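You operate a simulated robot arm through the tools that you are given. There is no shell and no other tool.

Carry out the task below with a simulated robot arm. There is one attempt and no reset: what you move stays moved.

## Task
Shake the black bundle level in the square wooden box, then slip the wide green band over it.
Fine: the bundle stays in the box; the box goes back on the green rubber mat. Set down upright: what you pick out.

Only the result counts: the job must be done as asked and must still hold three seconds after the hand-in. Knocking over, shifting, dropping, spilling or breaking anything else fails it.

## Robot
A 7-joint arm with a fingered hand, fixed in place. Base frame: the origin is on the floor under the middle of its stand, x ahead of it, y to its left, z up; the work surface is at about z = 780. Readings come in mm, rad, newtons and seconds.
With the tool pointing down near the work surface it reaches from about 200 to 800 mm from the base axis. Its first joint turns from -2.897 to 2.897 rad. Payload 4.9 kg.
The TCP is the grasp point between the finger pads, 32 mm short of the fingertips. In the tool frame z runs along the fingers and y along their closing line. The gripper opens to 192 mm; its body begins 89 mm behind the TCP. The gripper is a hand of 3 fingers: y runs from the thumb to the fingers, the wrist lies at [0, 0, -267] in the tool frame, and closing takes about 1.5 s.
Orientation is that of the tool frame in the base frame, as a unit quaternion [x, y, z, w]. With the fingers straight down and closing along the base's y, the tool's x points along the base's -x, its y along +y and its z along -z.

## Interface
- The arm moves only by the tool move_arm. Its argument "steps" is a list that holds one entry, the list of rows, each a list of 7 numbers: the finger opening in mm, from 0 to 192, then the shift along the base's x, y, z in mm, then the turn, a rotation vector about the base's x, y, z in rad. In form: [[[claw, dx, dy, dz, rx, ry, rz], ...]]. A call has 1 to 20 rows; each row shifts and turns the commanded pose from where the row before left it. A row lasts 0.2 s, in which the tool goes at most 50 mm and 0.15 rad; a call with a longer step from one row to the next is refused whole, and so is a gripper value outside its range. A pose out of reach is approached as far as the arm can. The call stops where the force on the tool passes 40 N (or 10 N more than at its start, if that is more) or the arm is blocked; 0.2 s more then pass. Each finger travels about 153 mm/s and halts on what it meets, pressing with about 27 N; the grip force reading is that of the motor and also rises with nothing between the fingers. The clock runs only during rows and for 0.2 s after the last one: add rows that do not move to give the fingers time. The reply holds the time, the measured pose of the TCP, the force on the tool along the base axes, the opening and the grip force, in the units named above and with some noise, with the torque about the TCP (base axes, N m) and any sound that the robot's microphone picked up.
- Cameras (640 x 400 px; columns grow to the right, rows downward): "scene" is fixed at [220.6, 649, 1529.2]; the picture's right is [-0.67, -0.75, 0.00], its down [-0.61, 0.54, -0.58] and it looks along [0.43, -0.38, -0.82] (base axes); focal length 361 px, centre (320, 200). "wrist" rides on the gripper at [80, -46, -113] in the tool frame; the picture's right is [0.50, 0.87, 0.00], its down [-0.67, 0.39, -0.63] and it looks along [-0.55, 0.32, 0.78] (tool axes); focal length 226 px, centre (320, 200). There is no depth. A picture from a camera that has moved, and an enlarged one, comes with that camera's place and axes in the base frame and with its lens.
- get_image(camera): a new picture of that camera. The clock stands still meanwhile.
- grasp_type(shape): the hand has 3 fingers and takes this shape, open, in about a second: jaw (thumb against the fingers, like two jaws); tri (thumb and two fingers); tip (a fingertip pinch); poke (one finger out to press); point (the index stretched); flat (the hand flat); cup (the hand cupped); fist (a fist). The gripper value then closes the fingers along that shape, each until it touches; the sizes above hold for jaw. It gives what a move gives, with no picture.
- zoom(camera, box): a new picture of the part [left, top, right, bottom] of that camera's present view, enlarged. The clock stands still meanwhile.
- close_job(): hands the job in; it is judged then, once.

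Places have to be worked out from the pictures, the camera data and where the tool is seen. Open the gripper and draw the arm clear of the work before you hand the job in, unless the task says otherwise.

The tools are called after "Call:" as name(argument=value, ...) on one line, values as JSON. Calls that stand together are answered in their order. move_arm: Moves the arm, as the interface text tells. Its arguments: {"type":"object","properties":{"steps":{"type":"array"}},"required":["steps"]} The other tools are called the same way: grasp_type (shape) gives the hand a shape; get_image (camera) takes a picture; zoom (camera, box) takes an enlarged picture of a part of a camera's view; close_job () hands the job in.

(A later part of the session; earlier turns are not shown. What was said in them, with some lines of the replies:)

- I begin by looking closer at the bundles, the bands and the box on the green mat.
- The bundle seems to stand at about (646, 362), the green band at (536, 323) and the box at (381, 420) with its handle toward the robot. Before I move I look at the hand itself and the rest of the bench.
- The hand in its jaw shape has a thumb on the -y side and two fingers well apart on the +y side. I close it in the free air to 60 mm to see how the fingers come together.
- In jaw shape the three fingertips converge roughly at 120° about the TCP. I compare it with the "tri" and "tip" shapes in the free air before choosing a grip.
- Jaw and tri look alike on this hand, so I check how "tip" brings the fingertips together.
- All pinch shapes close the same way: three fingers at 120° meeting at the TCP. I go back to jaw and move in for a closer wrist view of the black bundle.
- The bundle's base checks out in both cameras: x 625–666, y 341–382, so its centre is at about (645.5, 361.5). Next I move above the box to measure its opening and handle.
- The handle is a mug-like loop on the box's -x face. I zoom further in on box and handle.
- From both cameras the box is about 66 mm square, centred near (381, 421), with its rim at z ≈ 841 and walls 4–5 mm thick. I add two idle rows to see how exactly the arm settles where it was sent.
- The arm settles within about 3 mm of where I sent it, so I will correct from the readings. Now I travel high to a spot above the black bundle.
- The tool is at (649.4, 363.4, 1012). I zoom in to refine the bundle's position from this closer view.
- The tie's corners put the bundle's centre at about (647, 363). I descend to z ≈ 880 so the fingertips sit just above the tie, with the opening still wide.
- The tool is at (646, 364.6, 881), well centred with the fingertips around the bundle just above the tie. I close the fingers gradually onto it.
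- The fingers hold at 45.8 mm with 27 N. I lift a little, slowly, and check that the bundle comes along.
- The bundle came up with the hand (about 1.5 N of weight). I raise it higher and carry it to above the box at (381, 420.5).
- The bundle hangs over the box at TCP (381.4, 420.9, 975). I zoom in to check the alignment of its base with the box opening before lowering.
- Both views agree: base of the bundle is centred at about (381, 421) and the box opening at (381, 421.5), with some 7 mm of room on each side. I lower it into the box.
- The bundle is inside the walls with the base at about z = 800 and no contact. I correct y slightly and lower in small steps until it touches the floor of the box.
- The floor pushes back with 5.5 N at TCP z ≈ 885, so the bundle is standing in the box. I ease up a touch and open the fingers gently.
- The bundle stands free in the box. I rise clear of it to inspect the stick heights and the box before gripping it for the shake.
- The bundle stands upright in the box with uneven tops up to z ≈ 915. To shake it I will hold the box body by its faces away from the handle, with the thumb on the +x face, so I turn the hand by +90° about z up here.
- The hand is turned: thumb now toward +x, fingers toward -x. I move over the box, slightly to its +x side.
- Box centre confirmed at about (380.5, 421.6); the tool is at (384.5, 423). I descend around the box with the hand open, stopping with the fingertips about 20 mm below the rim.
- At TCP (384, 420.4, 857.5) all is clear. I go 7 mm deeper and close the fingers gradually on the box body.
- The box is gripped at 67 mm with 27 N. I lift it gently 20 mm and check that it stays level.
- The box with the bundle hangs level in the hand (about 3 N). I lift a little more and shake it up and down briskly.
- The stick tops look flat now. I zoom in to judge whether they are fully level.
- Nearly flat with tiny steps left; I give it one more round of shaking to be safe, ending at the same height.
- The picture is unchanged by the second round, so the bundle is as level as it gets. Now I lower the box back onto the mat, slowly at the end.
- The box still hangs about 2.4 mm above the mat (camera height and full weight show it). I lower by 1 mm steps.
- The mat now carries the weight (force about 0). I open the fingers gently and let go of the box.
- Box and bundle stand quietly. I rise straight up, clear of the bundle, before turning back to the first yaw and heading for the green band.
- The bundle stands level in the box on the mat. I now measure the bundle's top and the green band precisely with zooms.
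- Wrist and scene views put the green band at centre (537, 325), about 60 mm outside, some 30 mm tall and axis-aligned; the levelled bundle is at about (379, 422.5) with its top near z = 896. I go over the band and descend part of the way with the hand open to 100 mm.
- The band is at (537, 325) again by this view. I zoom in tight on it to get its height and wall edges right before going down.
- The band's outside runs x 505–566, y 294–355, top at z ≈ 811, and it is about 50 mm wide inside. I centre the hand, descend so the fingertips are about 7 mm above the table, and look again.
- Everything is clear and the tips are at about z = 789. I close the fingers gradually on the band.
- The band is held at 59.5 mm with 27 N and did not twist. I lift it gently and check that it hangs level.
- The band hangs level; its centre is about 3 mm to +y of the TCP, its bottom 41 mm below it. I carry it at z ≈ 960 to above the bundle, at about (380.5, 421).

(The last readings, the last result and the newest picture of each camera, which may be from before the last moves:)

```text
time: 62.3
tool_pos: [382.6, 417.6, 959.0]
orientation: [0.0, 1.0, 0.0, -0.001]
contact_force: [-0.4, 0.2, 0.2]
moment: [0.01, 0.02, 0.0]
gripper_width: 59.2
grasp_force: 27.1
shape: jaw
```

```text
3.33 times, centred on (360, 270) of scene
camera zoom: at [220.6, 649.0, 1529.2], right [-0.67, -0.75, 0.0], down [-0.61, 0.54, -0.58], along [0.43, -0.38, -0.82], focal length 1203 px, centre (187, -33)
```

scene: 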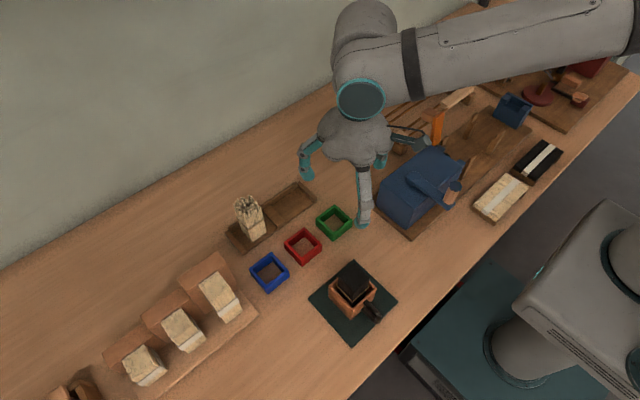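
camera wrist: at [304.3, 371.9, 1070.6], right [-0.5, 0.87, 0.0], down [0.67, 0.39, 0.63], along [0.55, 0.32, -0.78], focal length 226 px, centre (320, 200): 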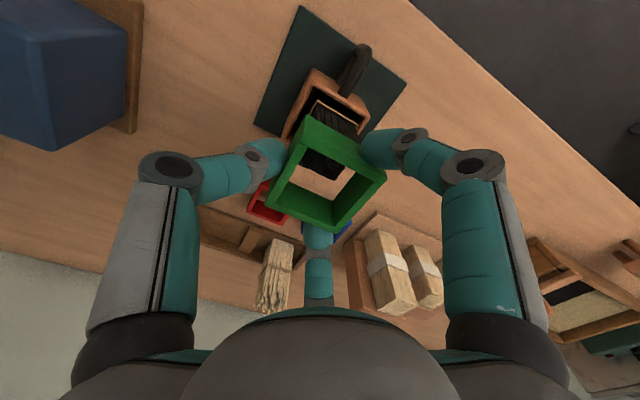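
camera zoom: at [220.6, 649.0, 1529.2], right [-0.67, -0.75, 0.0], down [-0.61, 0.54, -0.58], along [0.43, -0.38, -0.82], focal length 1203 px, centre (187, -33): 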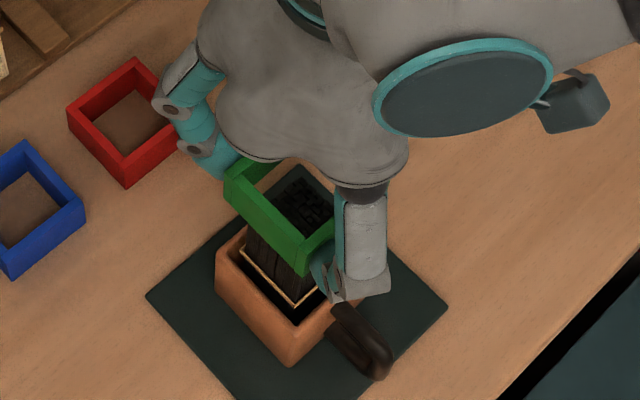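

The band is over the bundle; I can see the bundle's top through it. I zoom tightly to compare the bundle's top corners with the band's opening.

Call:
zoom(camera="wrist", box=[285, 85, 395, 195])

Call:
zoom(camera="scene", box=[330, 245, 400, 315])

```text
3.64 times, centred on (340, 140) of wrist
camera zoom: at [304.3, 371.9, 1070.6], right [-0.5, 0.87, 0.0], down [0.67, 0.39, 0.63], along [0.55, 0.32, -0.78], focal length 822 px, centre (247, 418)
```

zoom: 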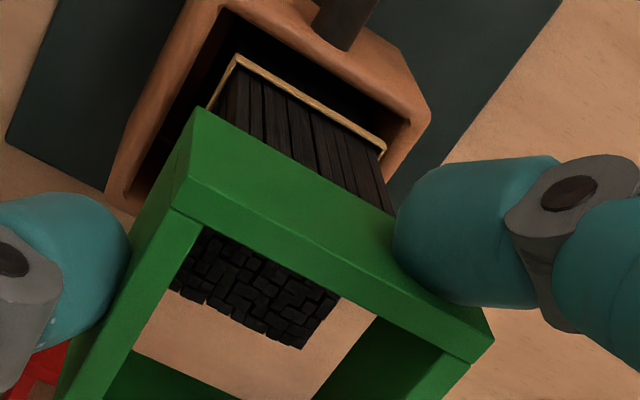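

```text
5.71 times, centred on (365, 280) of scene
camera zoom: at [220.6, 649.0, 1529.2], right [-0.67, -0.75, 0.0], down [-0.61, 0.54, -0.58], along [0.43, -0.38, -0.82], focal length 2062 px, centre (63, -257)
```

zoom: 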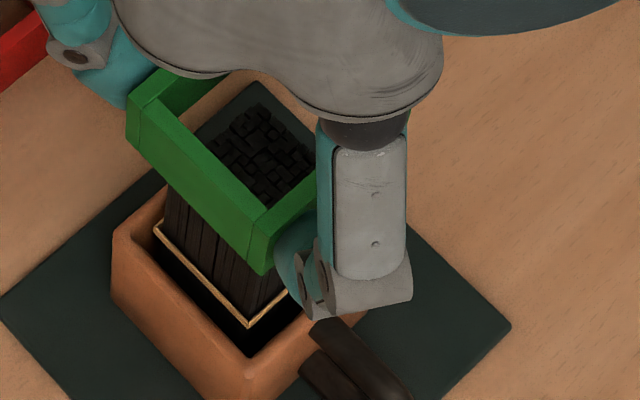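

The bundle's centre works out to (379.8, 422) and the band's to (383, 420), so I shift by (-2.8, +2) and lower until the band's bottom is just above the stick tops, then check again.

Call:
move_arm(steps=[[[44, -2.8, 2, -5, 0, 0, 0], [44, 0, 0, -8, 0, 0, 0], [44, 0, 0, 0, 0, 0, 0], [44, 0, 0, 0, 0, 0, 0]]])

Call:
zoom(camera="wrist", box=[260, 85, 400, 245])

Call:
zoom(camera="scene", box=[330, 245, 400, 315])

```text
time: 63.3
tool_pos: [379.1, 418.7, 946.6]
orientation: [0.0, 1.0, 0.001, 0.0]
contact_force: [0.7, -0.4, -0.8]
moment: [0.02, -0.01, 0.03]
gripper_width: 59.3
grasp_force: 26.9
shape: jaw
```

```text
2.50 times, centred on (330, 165) of wrist
camera zoom: at [301.2, 373.9, 1058.9], right [-0.5, 0.87, 0.0], down [0.67, 0.39, 0.63], along [0.55, 0.32, -0.78], focal length 565 px, centre (295, 288)
```

zoom: 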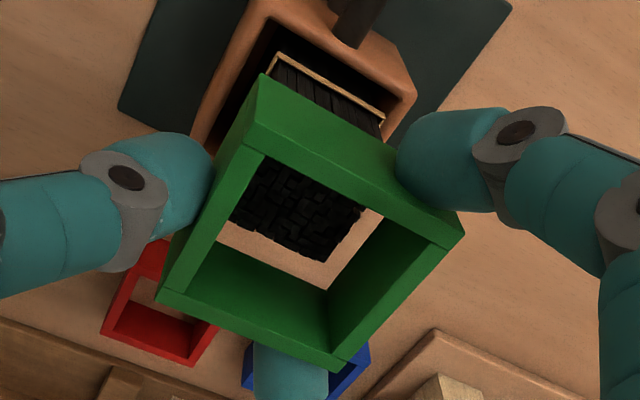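

```text
5.71 times, centred on (365, 280) of scene
camera zoom: at [220.6, 649.0, 1529.2], right [-0.67, -0.75, 0.0], down [-0.61, 0.54, -0.58], along [0.43, -0.38, -0.82], focal length 2062 px, centre (63, -257)
```

zoom: 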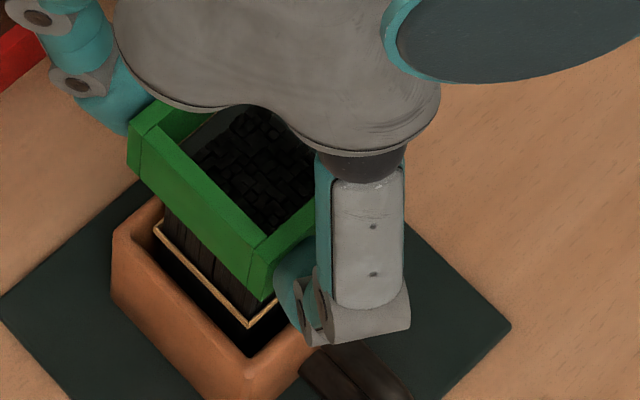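

The band's bottom is at z ≈ 905 and centred over the bundle within about 1 mm. I lower it slowly over the stick tops while watching for contact.

Call:
move_arm(steps=[[[44, 0, 0, -3, 0, 0, 0], [44, 0, 0, -3, 0, 0, 0], [44, 0, 0, -3, 0, 0, 0], [44, 0, 0, -3, 0, 0, 0], [44, 0, 0, -3, 0, 0, 0], [44, 0, 0, -3, 0, 0, 0], [44, 0, 0, 0, 0, 0, 0]]])

Call:
zoom(camera="wrist", box=[260, 85, 400, 245])

Call:
zoom(camera="scene", box=[330, 245, 400, 315])

```text
time: 64.9
tool_pos: [379.4, 418.4, 929.4]
orientation: [0.0, 1.0, 0.0, -0.001]
contact_force: [-0.4, -0.2, 0.6]
moment: [0.01, 0.0, 0.0]
gripper_width: 58.9
grasp_force: 27.3
shape: jaw
```

```text
2.50 times, centred on (330, 165) of wrist
camera zoom: at [301.0, 374.3, 1041.8], right [-0.5, 0.87, 0.0], down [0.67, 0.39, 0.63], along [0.55, 0.32, -0.78], focal length 565 px, centre (295, 288)
```

zoom: 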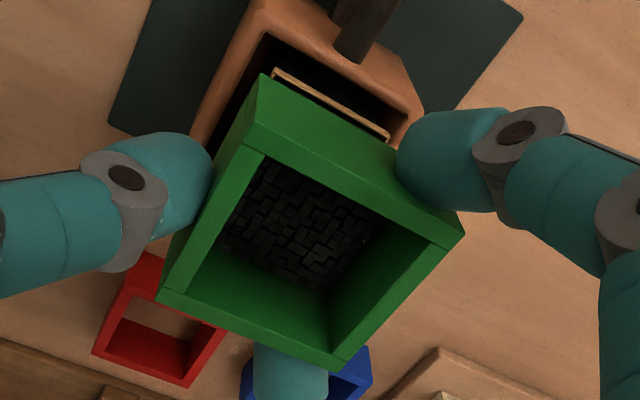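

```text
5.71 times, centred on (365, 280) of scene
camera zoom: at [220.6, 649.0, 1529.2], right [-0.67, -0.75, 0.0], down [-0.61, 0.54, -0.58], along [0.43, -0.38, -0.82], focal length 2062 px, centre (63, -257)
```

zoom: 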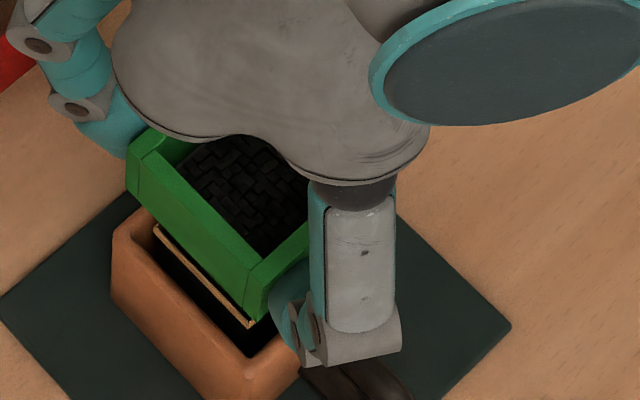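

No contact: the band's bottom is at z ≈ 888, below the stick tops at 896. I lower on toward the tie.

Call:
move_arm(steps=[[[44, 0, 0, -4, 0, 0, 0], [44, 0, 0, -4, 0, 0, 0], [44, 0, 0, -4, 0, 0, 0], [44, 0, 0, -4, 0, 0, 0], [44, 0, 0, -4, 0, 0, 0], [44, 0, 0, -4, 0, 0, 0], [44, 0, 0, 0, 0, 0, 0]]])

Call:
zoom(camera="wrist", box=[260, 85, 400, 245])

Call:
zoom(camera="scene", box=[330, 245, 400, 315])

```text
time: 66.5
tool_pos: [380.1, 420.5, 905.8]
orientation: [0.0, 1.0, 0.001, 0.001]
contact_force: [0.4, -0.4, -0.1]
moment: [0.01, 0.01, 0.0]
gripper_width: 58.9
grasp_force: 26.6
shape: jaw
```

```text
2.50 times, centred on (330, 165) of wrist
camera zoom: at [301.2, 375.0, 1018.1], right [-0.5, 0.87, 0.0], down [0.67, 0.39, 0.63], along [0.55, 0.32, -0.78], focal length 565 px, centre (295, 288)
```

zoom: 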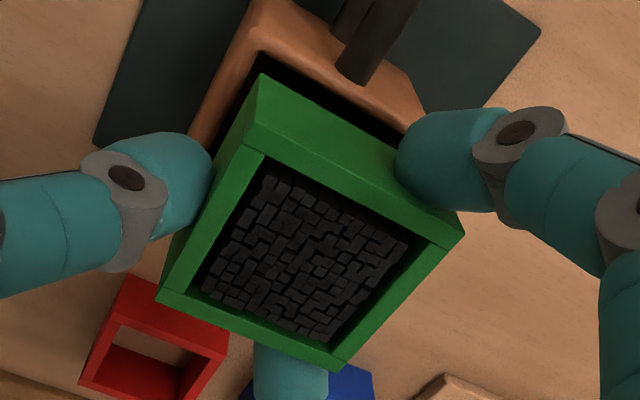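

```text
5.71 times, centred on (365, 280) of scene
camera zoom: at [220.6, 649.0, 1529.2], right [-0.67, -0.75, 0.0], down [-0.61, 0.54, -0.58], along [0.43, -0.38, -0.82], focal length 2062 px, centre (63, -257)
```

zoom: 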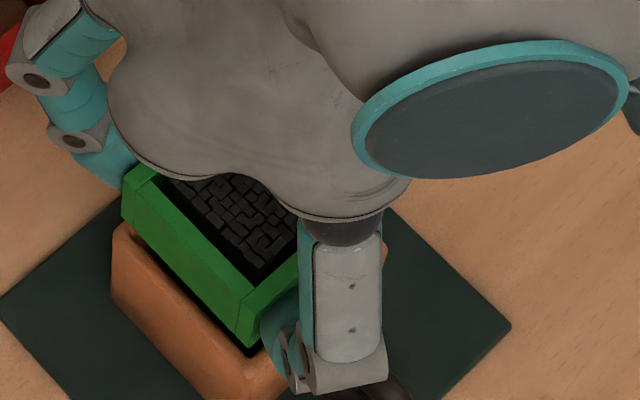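

Bundle and band are concentric: bundle centre (380.2, 423.2), band about the same. I shift 1 mm toward -y to centre the band on the box rim too, and lower on toward it.

Call:
move_arm(steps=[[[44, 0, -1.2, -3, 0, 0, 0], [44, 0, 0, -3, 0, 0, 0], [44, 0, 0, -3, 0, 0, 0], [44, 0, 0, -3, 0, 0, 0], [44, 0, 0, -2, 0, 0, 0], [44, 0, 0, 0, 0, 0, 0]]])

Call:
zoom(camera="wrist", box=[260, 85, 400, 245])

Call:
zoom(camera="scene", box=[330, 245, 400, 315])

```text
time: 67.9
tool_pos: [378.7, 417.7, 892.8]
orientation: [0.0, 1.0, 0.0, 0.001]
contact_force: [-0.1, -0.3, 0.0]
moment: [-0.01, 0.0, 0.0]
gripper_width: 59.0
grasp_force: 27.4
shape: jaw
```

```text
2.50 times, centred on (330, 165) of wrist
camera zoom: at [300.6, 373.0, 1004.1], right [-0.5, 0.87, 0.0], down [0.67, 0.39, 0.63], along [0.55, 0.32, -0.78], focal length 565 px, centre (295, 288)
```

zoom: 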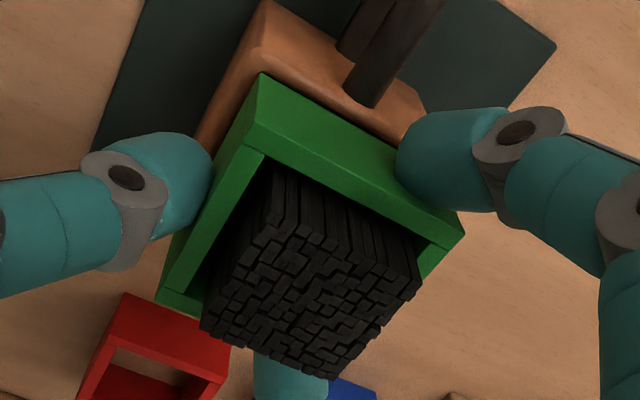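

```text
5.71 times, centred on (365, 280) of scene
camera zoom: at [220.6, 649.0, 1529.2], right [-0.67, -0.75, 0.0], down [-0.61, 0.54, -0.58], along [0.43, -0.38, -0.82], focal length 2062 px, centre (63, -257)
```

zoom: 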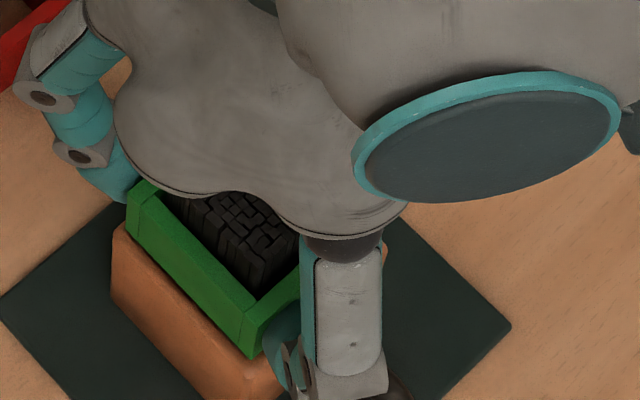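

Still no contact with the band's bottom at about z = 850. I nudge +0.8 in y and creep down to find the rim.

Call:
move_arm(steps=[[[44, 0.5, 0.8, -1.5, 0, 0, 0], [44, 0, 0, -1.5, 0, 0, 0], [44, 0, 0, -1.5, 0, 0, 0], [44, 0, 0, -1.5, 0, 0, 0], [44, 0, 0, 0, 0, 0, 0]]])

Call:
zoom(camera="scene", box=[330, 245, 400, 315])

Call:
zoom(camera="wrist", box=[260, 85, 400, 245])

```text
time: 69.1
tool_pos: [381.1, 419.2, 886.1]
orientation: [0.0, 1.0, 0.0, 0.0]
contact_force: [-0.5, -0.8, 0.7]
moment: [0.01, -0.02, 0.0]
gripper_width: 59.0
grasp_force: 26.9
shape: jaw
```

```text
5.71 times, centred on (365, 280) of scene
camera zoom: at [220.6, 649.0, 1529.2], right [-0.67, -0.75, 0.0], down [-0.61, 0.54, -0.58], along [0.43, -0.38, -0.82], focal length 2062 px, centre (63, -257)
```

zoom: 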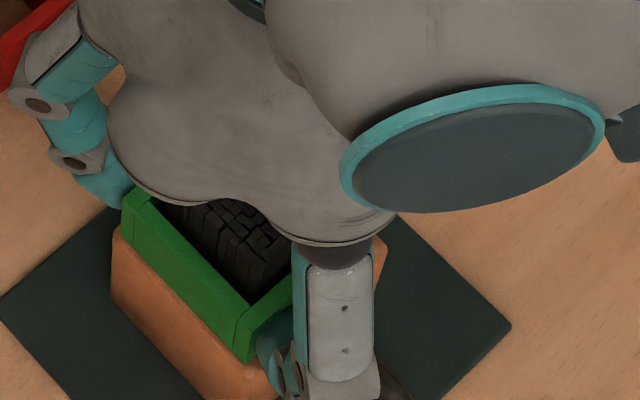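

```text
2.50 times, centred on (330, 165) of wrist
camera zoom: at [301.9, 374.0, 998.2], right [-0.5, 0.87, 0.0], down [0.67, 0.39, 0.63], along [0.55, 0.32, -0.78], focal length 565 px, centre (295, 288)
```

zoom: 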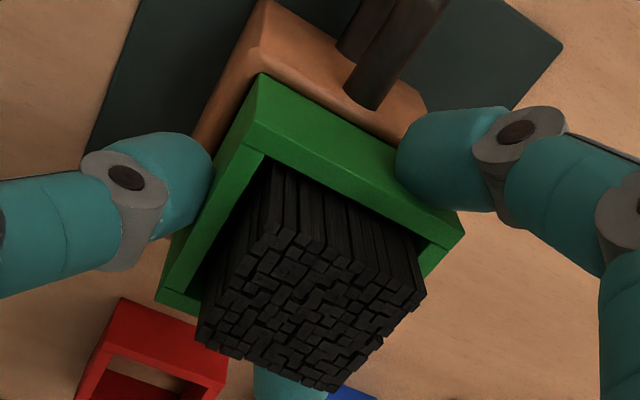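

The band is about 3 mm above the rim, centred at (380.8, 422). I creep down in 1 mm steps until it seats.

Call:
move_arm(steps=[[[44, 0, 0, -1, 0, 0, 0], [44, 0, 0, -1, 0, 0, 0], [44, 0, 0, -1, 0, 0, 0], [44, 0, 0, 0, 0, 0, 0]]])

Call:
zoom(camera="scene", box=[330, 245, 400, 315])

```text
time: 70.1
tool_pos: [379.8, 419.9, 884.7]
orientation: [0.0, 1.0, 0.001, 0.001]
contact_force: [-1.0, -5.7, 22.5]
moment: [-0.21, 0.05, -0.02]
gripper_width: 60.4
grasp_force: 26.8
shape: jaw
```

```text
5.71 times, centred on (365, 280) of scene
camera zoom: at [220.6, 649.0, 1529.2], right [-0.67, -0.75, 0.0], down [-0.61, 0.54, -0.58], along [0.43, -0.38, -0.82], focal length 2062 px, centre (63, -257)
```

zoom: 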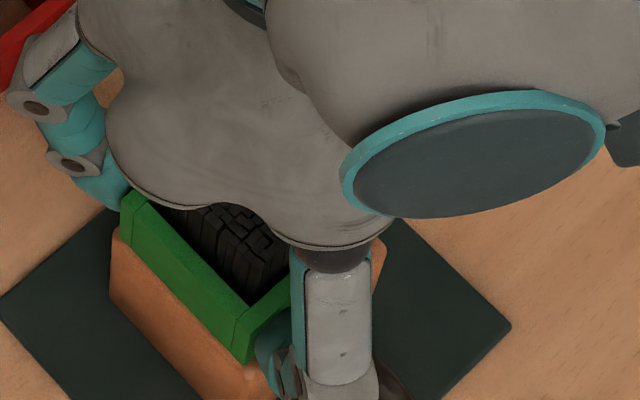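

The band met the rim (22 N up), so it is seated at TCP z ≈ 884. I back off 2 mm to relieve the push.

Call:
move_arm(steps=[[[44, 0, 0, 1, 0, 0, 0], [44, 0, 0, 0.9, 0, 0, 0], [44, 0, 0, 0, 0, 0, 0]]])

Call:
zoom(camera="wrist", box=[260, 85, 400, 245])

```text
time: 70.9
tool_pos: [381.1, 419.8, 885.5]
orientation: [0.0, 1.0, 0.0, 0.0]
contact_force: [5.8, 0.5, 13.2]
moment: [0.06, -0.13, 0.05]
gripper_width: 60.0
grasp_force: 26.8
shape: jaw
```

```text
2.50 times, centred on (330, 165) of wrist
camera zoom: at [301.0, 374.2, 997.1], right [-0.5, 0.87, 0.0], down [0.67, 0.39, 0.63], along [0.55, 0.32, -0.77], focal length 565 px, centre (295, 288)
```

zoom: 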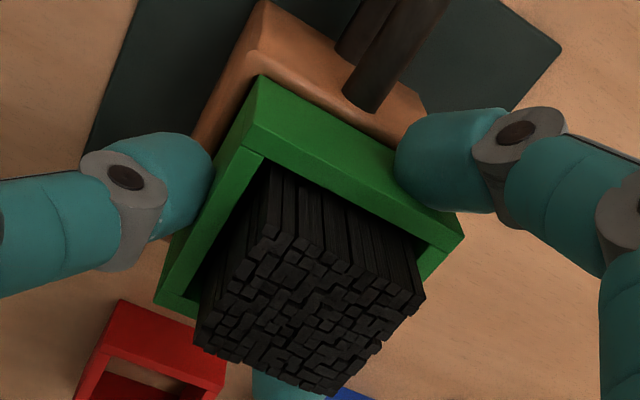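

Still 13 N of push; I rise another 1.2 mm so the band only just rests before letting go.

Call:
move_arm(steps=[[[44, 0, 0, 0.7, 0, 0, 0], [44, 0, 0, 0.5, 0, 0, 0], [44, 0, 0, 0, 0, 0, 0]]])

```text
time: 71.7
tool_pos: [379.1, 419.2, 885.0]
orientation: [0.0, 1.0, -0.001, -0.001]
contact_force: [2.5, 1.7, 4.6]
moment: [0.08, -0.08, 0.0]
gripper_width: 60.1
grasp_force: 27.2
shape: jaw
```

Only 4.6 N is left. I ease up half a millimetre more and open the fingers slowly.

Call:
move_arm(steps=[[[44, 0, 0, 0.6, 0, 0, 0], [54, 0, 0, 0, 0, 0, 0], [58, 0, 0, 0, 0, 0, 0], [61, 0, 0, 0, 0, 0, 0], [64, 0, 0, 0, 0, 0, 0], [68, 0, 0, 0, 0, 0, 0], [74, 0, 0, 0, 0, 0, 0], [82, 0, 0, 0, 0, 0, 0], [92, 0, 0, 0, 0, 0, 0], [110, 0, 0, 0, 0, 0, 0], [110, 0, 0, 0, 0, 0, 0]]])

Call:
get_image(camera="wrist")

Call:
zoom(camera="wrist", box=[260, 85, 400, 245])

Call:
zoom(camera="scene", box=[330, 245, 400, 315])

```text
time: 74.1
tool_pos: [379.3, 419.3, 886.6]
orientation: [0.0, 1.0, 0.0, 0.0]
contact_force: [0.2, -0.9, 0.0]
moment: [0.01, 0.0, -0.03]
gripper_width: 109.6
grasp_force: 0.0
shape: jaw
```

```text
taken
camera wrist: at [300.5, 374.0, 998.3], right [-0.5, 0.87, 0.0], down [0.67, 0.39, 0.63], along [0.55, 0.32, -0.78], focal length 226 px, centre (320, 200)
```

wrist: 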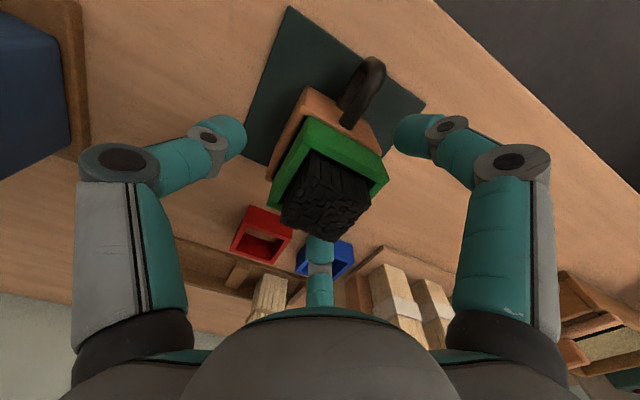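

```text
2.50 times, centred on (330, 165) of wrist
camera zoom: at [300.5, 374.0, 998.3], right [-0.5, 0.87, 0.0], down [0.67, 0.39, 0.63], along [0.55, 0.32, -0.78], focal length 565 px, centre (295, 288)
```

zoom: 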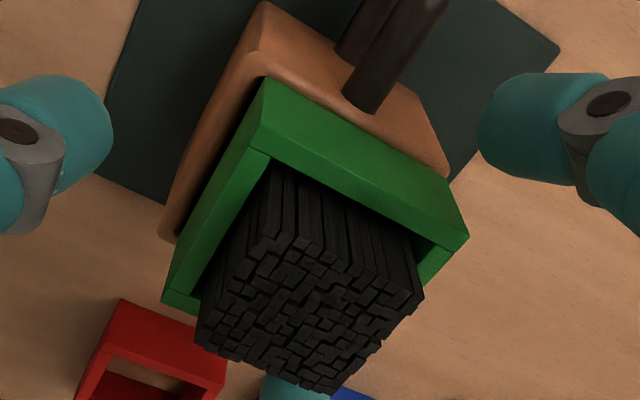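

```text
5.71 times, centred on (365, 280) of scene
camera zoom: at [220.6, 649.0, 1529.2], right [-0.67, -0.75, 0.0], down [-0.61, 0.54, -0.58], along [0.43, -0.38, -0.82], focal length 2062 px, centre (63, -257)
```

zoom: 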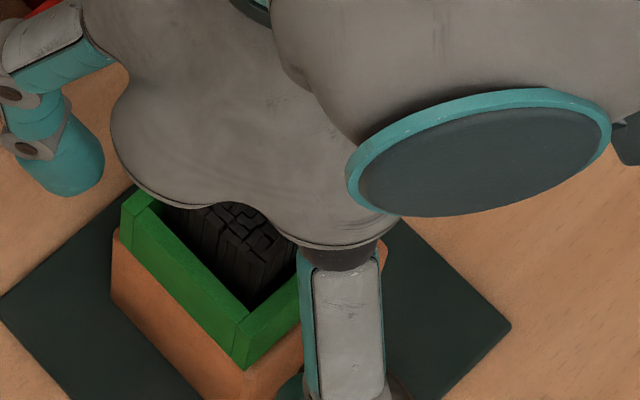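

The band is free. I rise straight up away from it and then inspect how it sits.

Call:
move_arm(steps=[[[130, 0, 0, 15, 0, 0, 0], [130, 0, 0, 30, 0, 0, 0], [130, 0, 0, 35, 0, 0, 0], [130, 0, 0, 35, 0, 0, 0], [130, -30, 0, 0, 0, 0, 0], [130, -40, -20, 0, 0, 0, 0], [130, -10, -20, 0, 0, 0, 0], [130, 0, 0, 0, 0, 0, 0]]])

Call:
zoom(camera="scene", box=[315, 245, 395, 325])

Call:
zoom(camera="wrist", box=[270, 100, 380, 220])

Call:
get_image(camera="scene")

```text
time: 75.9
tool_pos: [300.8, 379.1, 1005.5]
orientation: [0.001, 1.0, 0.0, 0.001]
contact_force: [-0.3, 0.7, 0.5]
moment: [0.03, 0.0, 0.03]
gripper_width: 129.6
grasp_force: 0.1
shape: jaw
```

```text
5.00 times, centred on (355, 285) of scene
camera zoom: at [220.6, 649.0, 1529.2], right [-0.67, -0.75, 0.0], down [-0.61, 0.54, -0.58], along [0.43, -0.38, -0.82], focal length 1804 px, centre (145, -225)
```

zoom: 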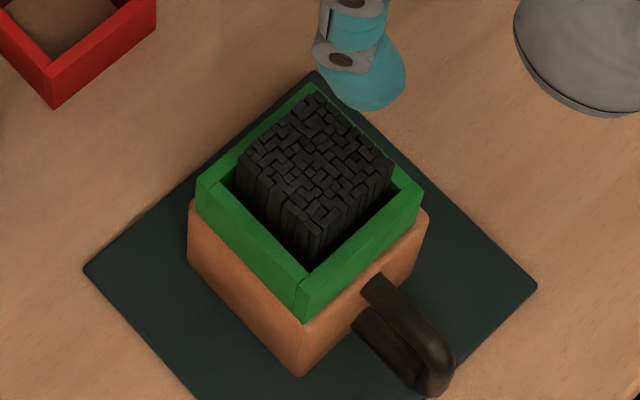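

```text
3.33 times, centred on (325, 160) of wrist
camera zoom: at [222.2, 334.6, 1117.5], right [-0.5, 0.87, 0.0], down [0.67, 0.39, 0.63], along [0.55, 0.31, -0.78], focal length 754 px, centre (303, 333)
```

zoom: 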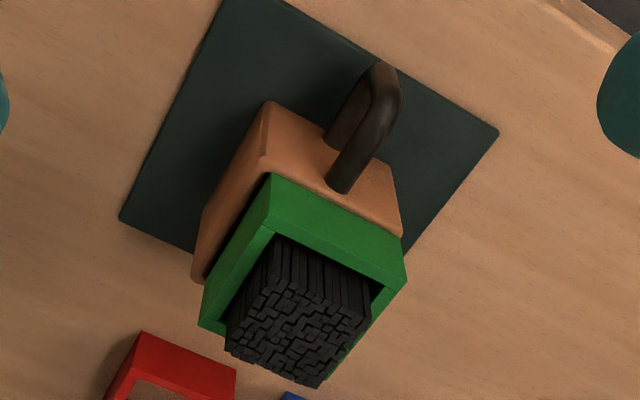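

```text
taken
```

scene: 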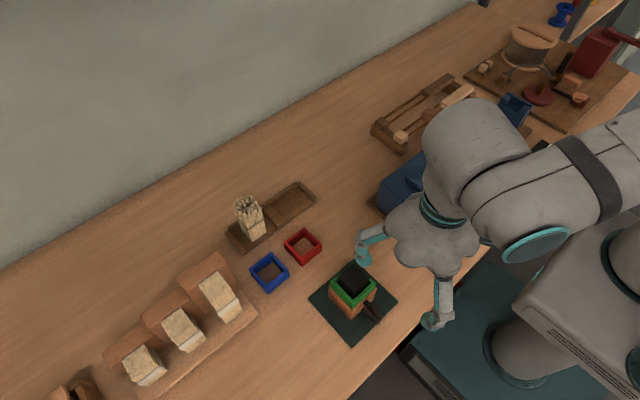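

The band sits around the bundle on the box rim. I zoom tighter on both views to check whether it is level or has slipped inside on one side.

Call:
zoom(camera="scene", box=[335, 258, 380, 303])

Call:
zoom(camera="wrist", box=[295, 125, 350, 220])

```text
8.89 times, centred on (358, 280) of scene
camera zoom: at [220.6, 649.0, 1529.2], right [-0.67, -0.75, 0.0], down [-0.61, 0.54, -0.58], along [0.43, -0.38, -0.82], focal length 3208 px, centre (-13, -516)
```

zoom: 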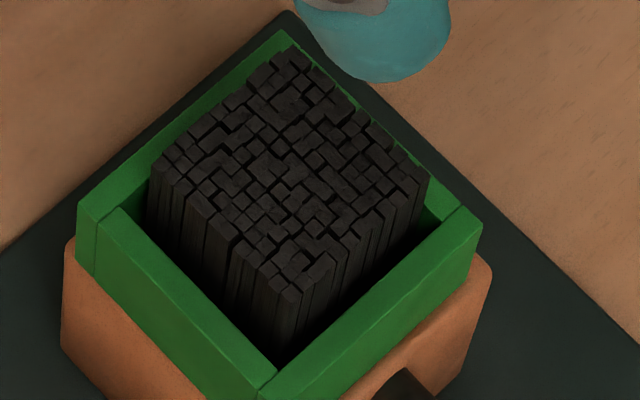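

```text
4.21 times, centred on (322, 172) of wrist
camera zoom: at [222.2, 334.6, 1117.5], right [-0.5, 0.87, 0.0], down [0.67, 0.39, 0.63], along [0.55, 0.31, -0.78], focal length 952 px, centre (310, 316)
```

zoom: 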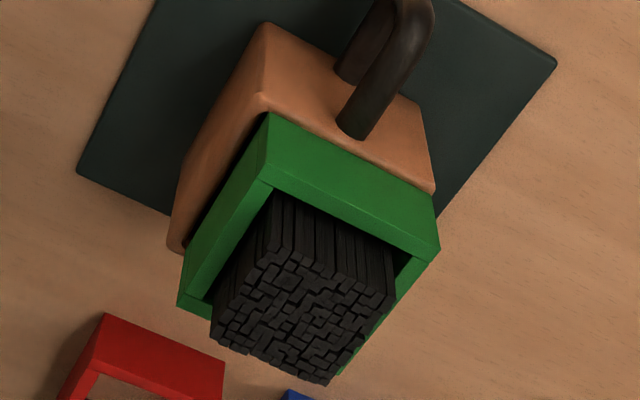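

The band is level, resting on the rim around the bundle, supported along both x-side walls. I draw the arm up and away to its starting place with the hand open and let a few seconds pass.

Call:
move_arm(steps=[[[130, 0, 0, 40, 0, 0, 0], [150, 0, 0, 45, 0, 0, 0], [170, 10, -20, 0, 0, 0, 0], [192, 30, -25, 0, 0, 0, 0], [192, 35, -25, 0, 0, 0, 0], [192, 35, -25, 0, 0, 0, 0], [192, 35, -20, 0, 0, 0, 0], [192, 30, -15, 0, 0, 0, 0], [192, 0, 0, 0, 0, 0, 0], [192, 0, 0, 0, 0, 0, 0], [192, 0, 0, 0, 0, 0, 0], [192, 0, 0, 0, 0, 0, 0], [192, 0, 0, 0, 0, 0, 0], [192, 0, 0, 0, 0, 0, 0], [192, 0, 0, 0, 0, 0, 0]]])

Call:
get_image(camera="scene")

Call:
zoom(camera="scene", box=[315, 245, 395, 325])

Call:
get_image(camera="wrist")

Call:
zoom(camera="wrist", box=[360, 0, 520, 150])

```text
time: 79.1
tool_pos: [475.5, 251.1, 1090.0]
orientation: [0.0, 1.0, 0.0, 0.0]
contact_force: [0.1, -0.8, 0.0]
moment: [-0.04, 0.04, -0.01]
gripper_width: 191.7
grasp_force: 0.0
shape: jaw
```

```text
taken
```

scene: 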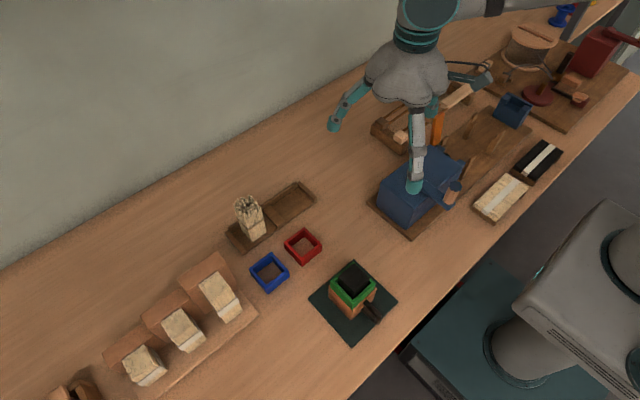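

```text
5.00 times, centred on (355, 285) of scene
camera zoom: at [220.6, 649.0, 1529.2], right [-0.67, -0.75, 0.0], down [-0.61, 0.54, -0.58], along [0.43, -0.38, -0.82], focal length 1804 px, centre (145, -225)
```

zoom: 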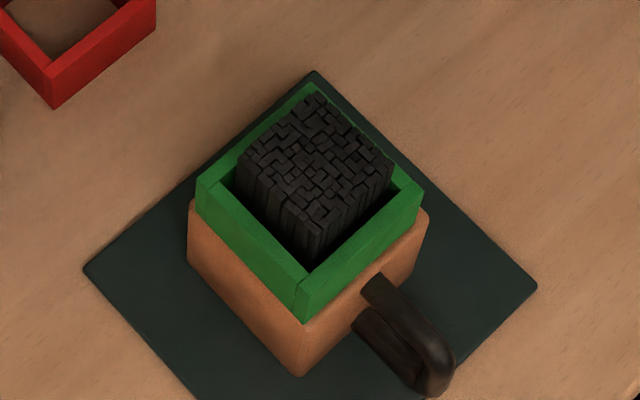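

```text
taken
camera wrist: at [396.4, 205.7, 1202.5], right [-0.5, 0.87, 0.0], down [0.67, 0.39, 0.63], along [0.55, 0.32, -0.78], focal length 226 px, centre (320, 200)
```

wrist: 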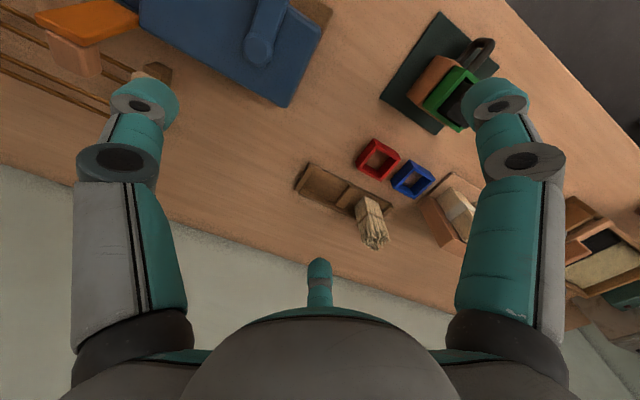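

```text
2.67 times, centred on (440, 75) of wrist
camera zoom: at [396.4, 205.7, 1202.5], right [-0.5, 0.87, 0.0], down [0.67, 0.39, 0.63], along [0.55, 0.32, -0.78], focal length 603 px, centre (0, 533)
```

zoom: 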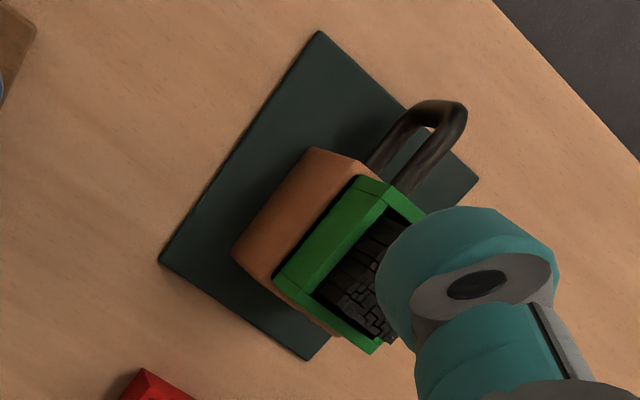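

Nothing has changed in the last three seconds. The bundle is level in the box on the mat with the green band around it, the other bands and bundles are where they were, and the arm is clear with the hand open, so I hand the job in.

Call:
close_job()

```text
The job is handed in.
```

The job is handed in. The black bundle is shaken level and stands upright in the square wooden box, and the wide green band is slipped over it.

- **Box:** it is back on the green rubber mat, close to where it started. I held it by its sides to shake it rather than by the handle.
- **Bundle:** a second round of shaking changed nothing, so I took it as fully level. A few very small steps between stick tops remain.
- **Band:** it rests level on the box rim, around the bundle. It is a few millimetres off centre, and it did not move in the last pictures, which covered about three seconds.
- **Everything else:** the red and blue bands, the light bundle and the tray look unmoved. The arm is clear with the hand open.
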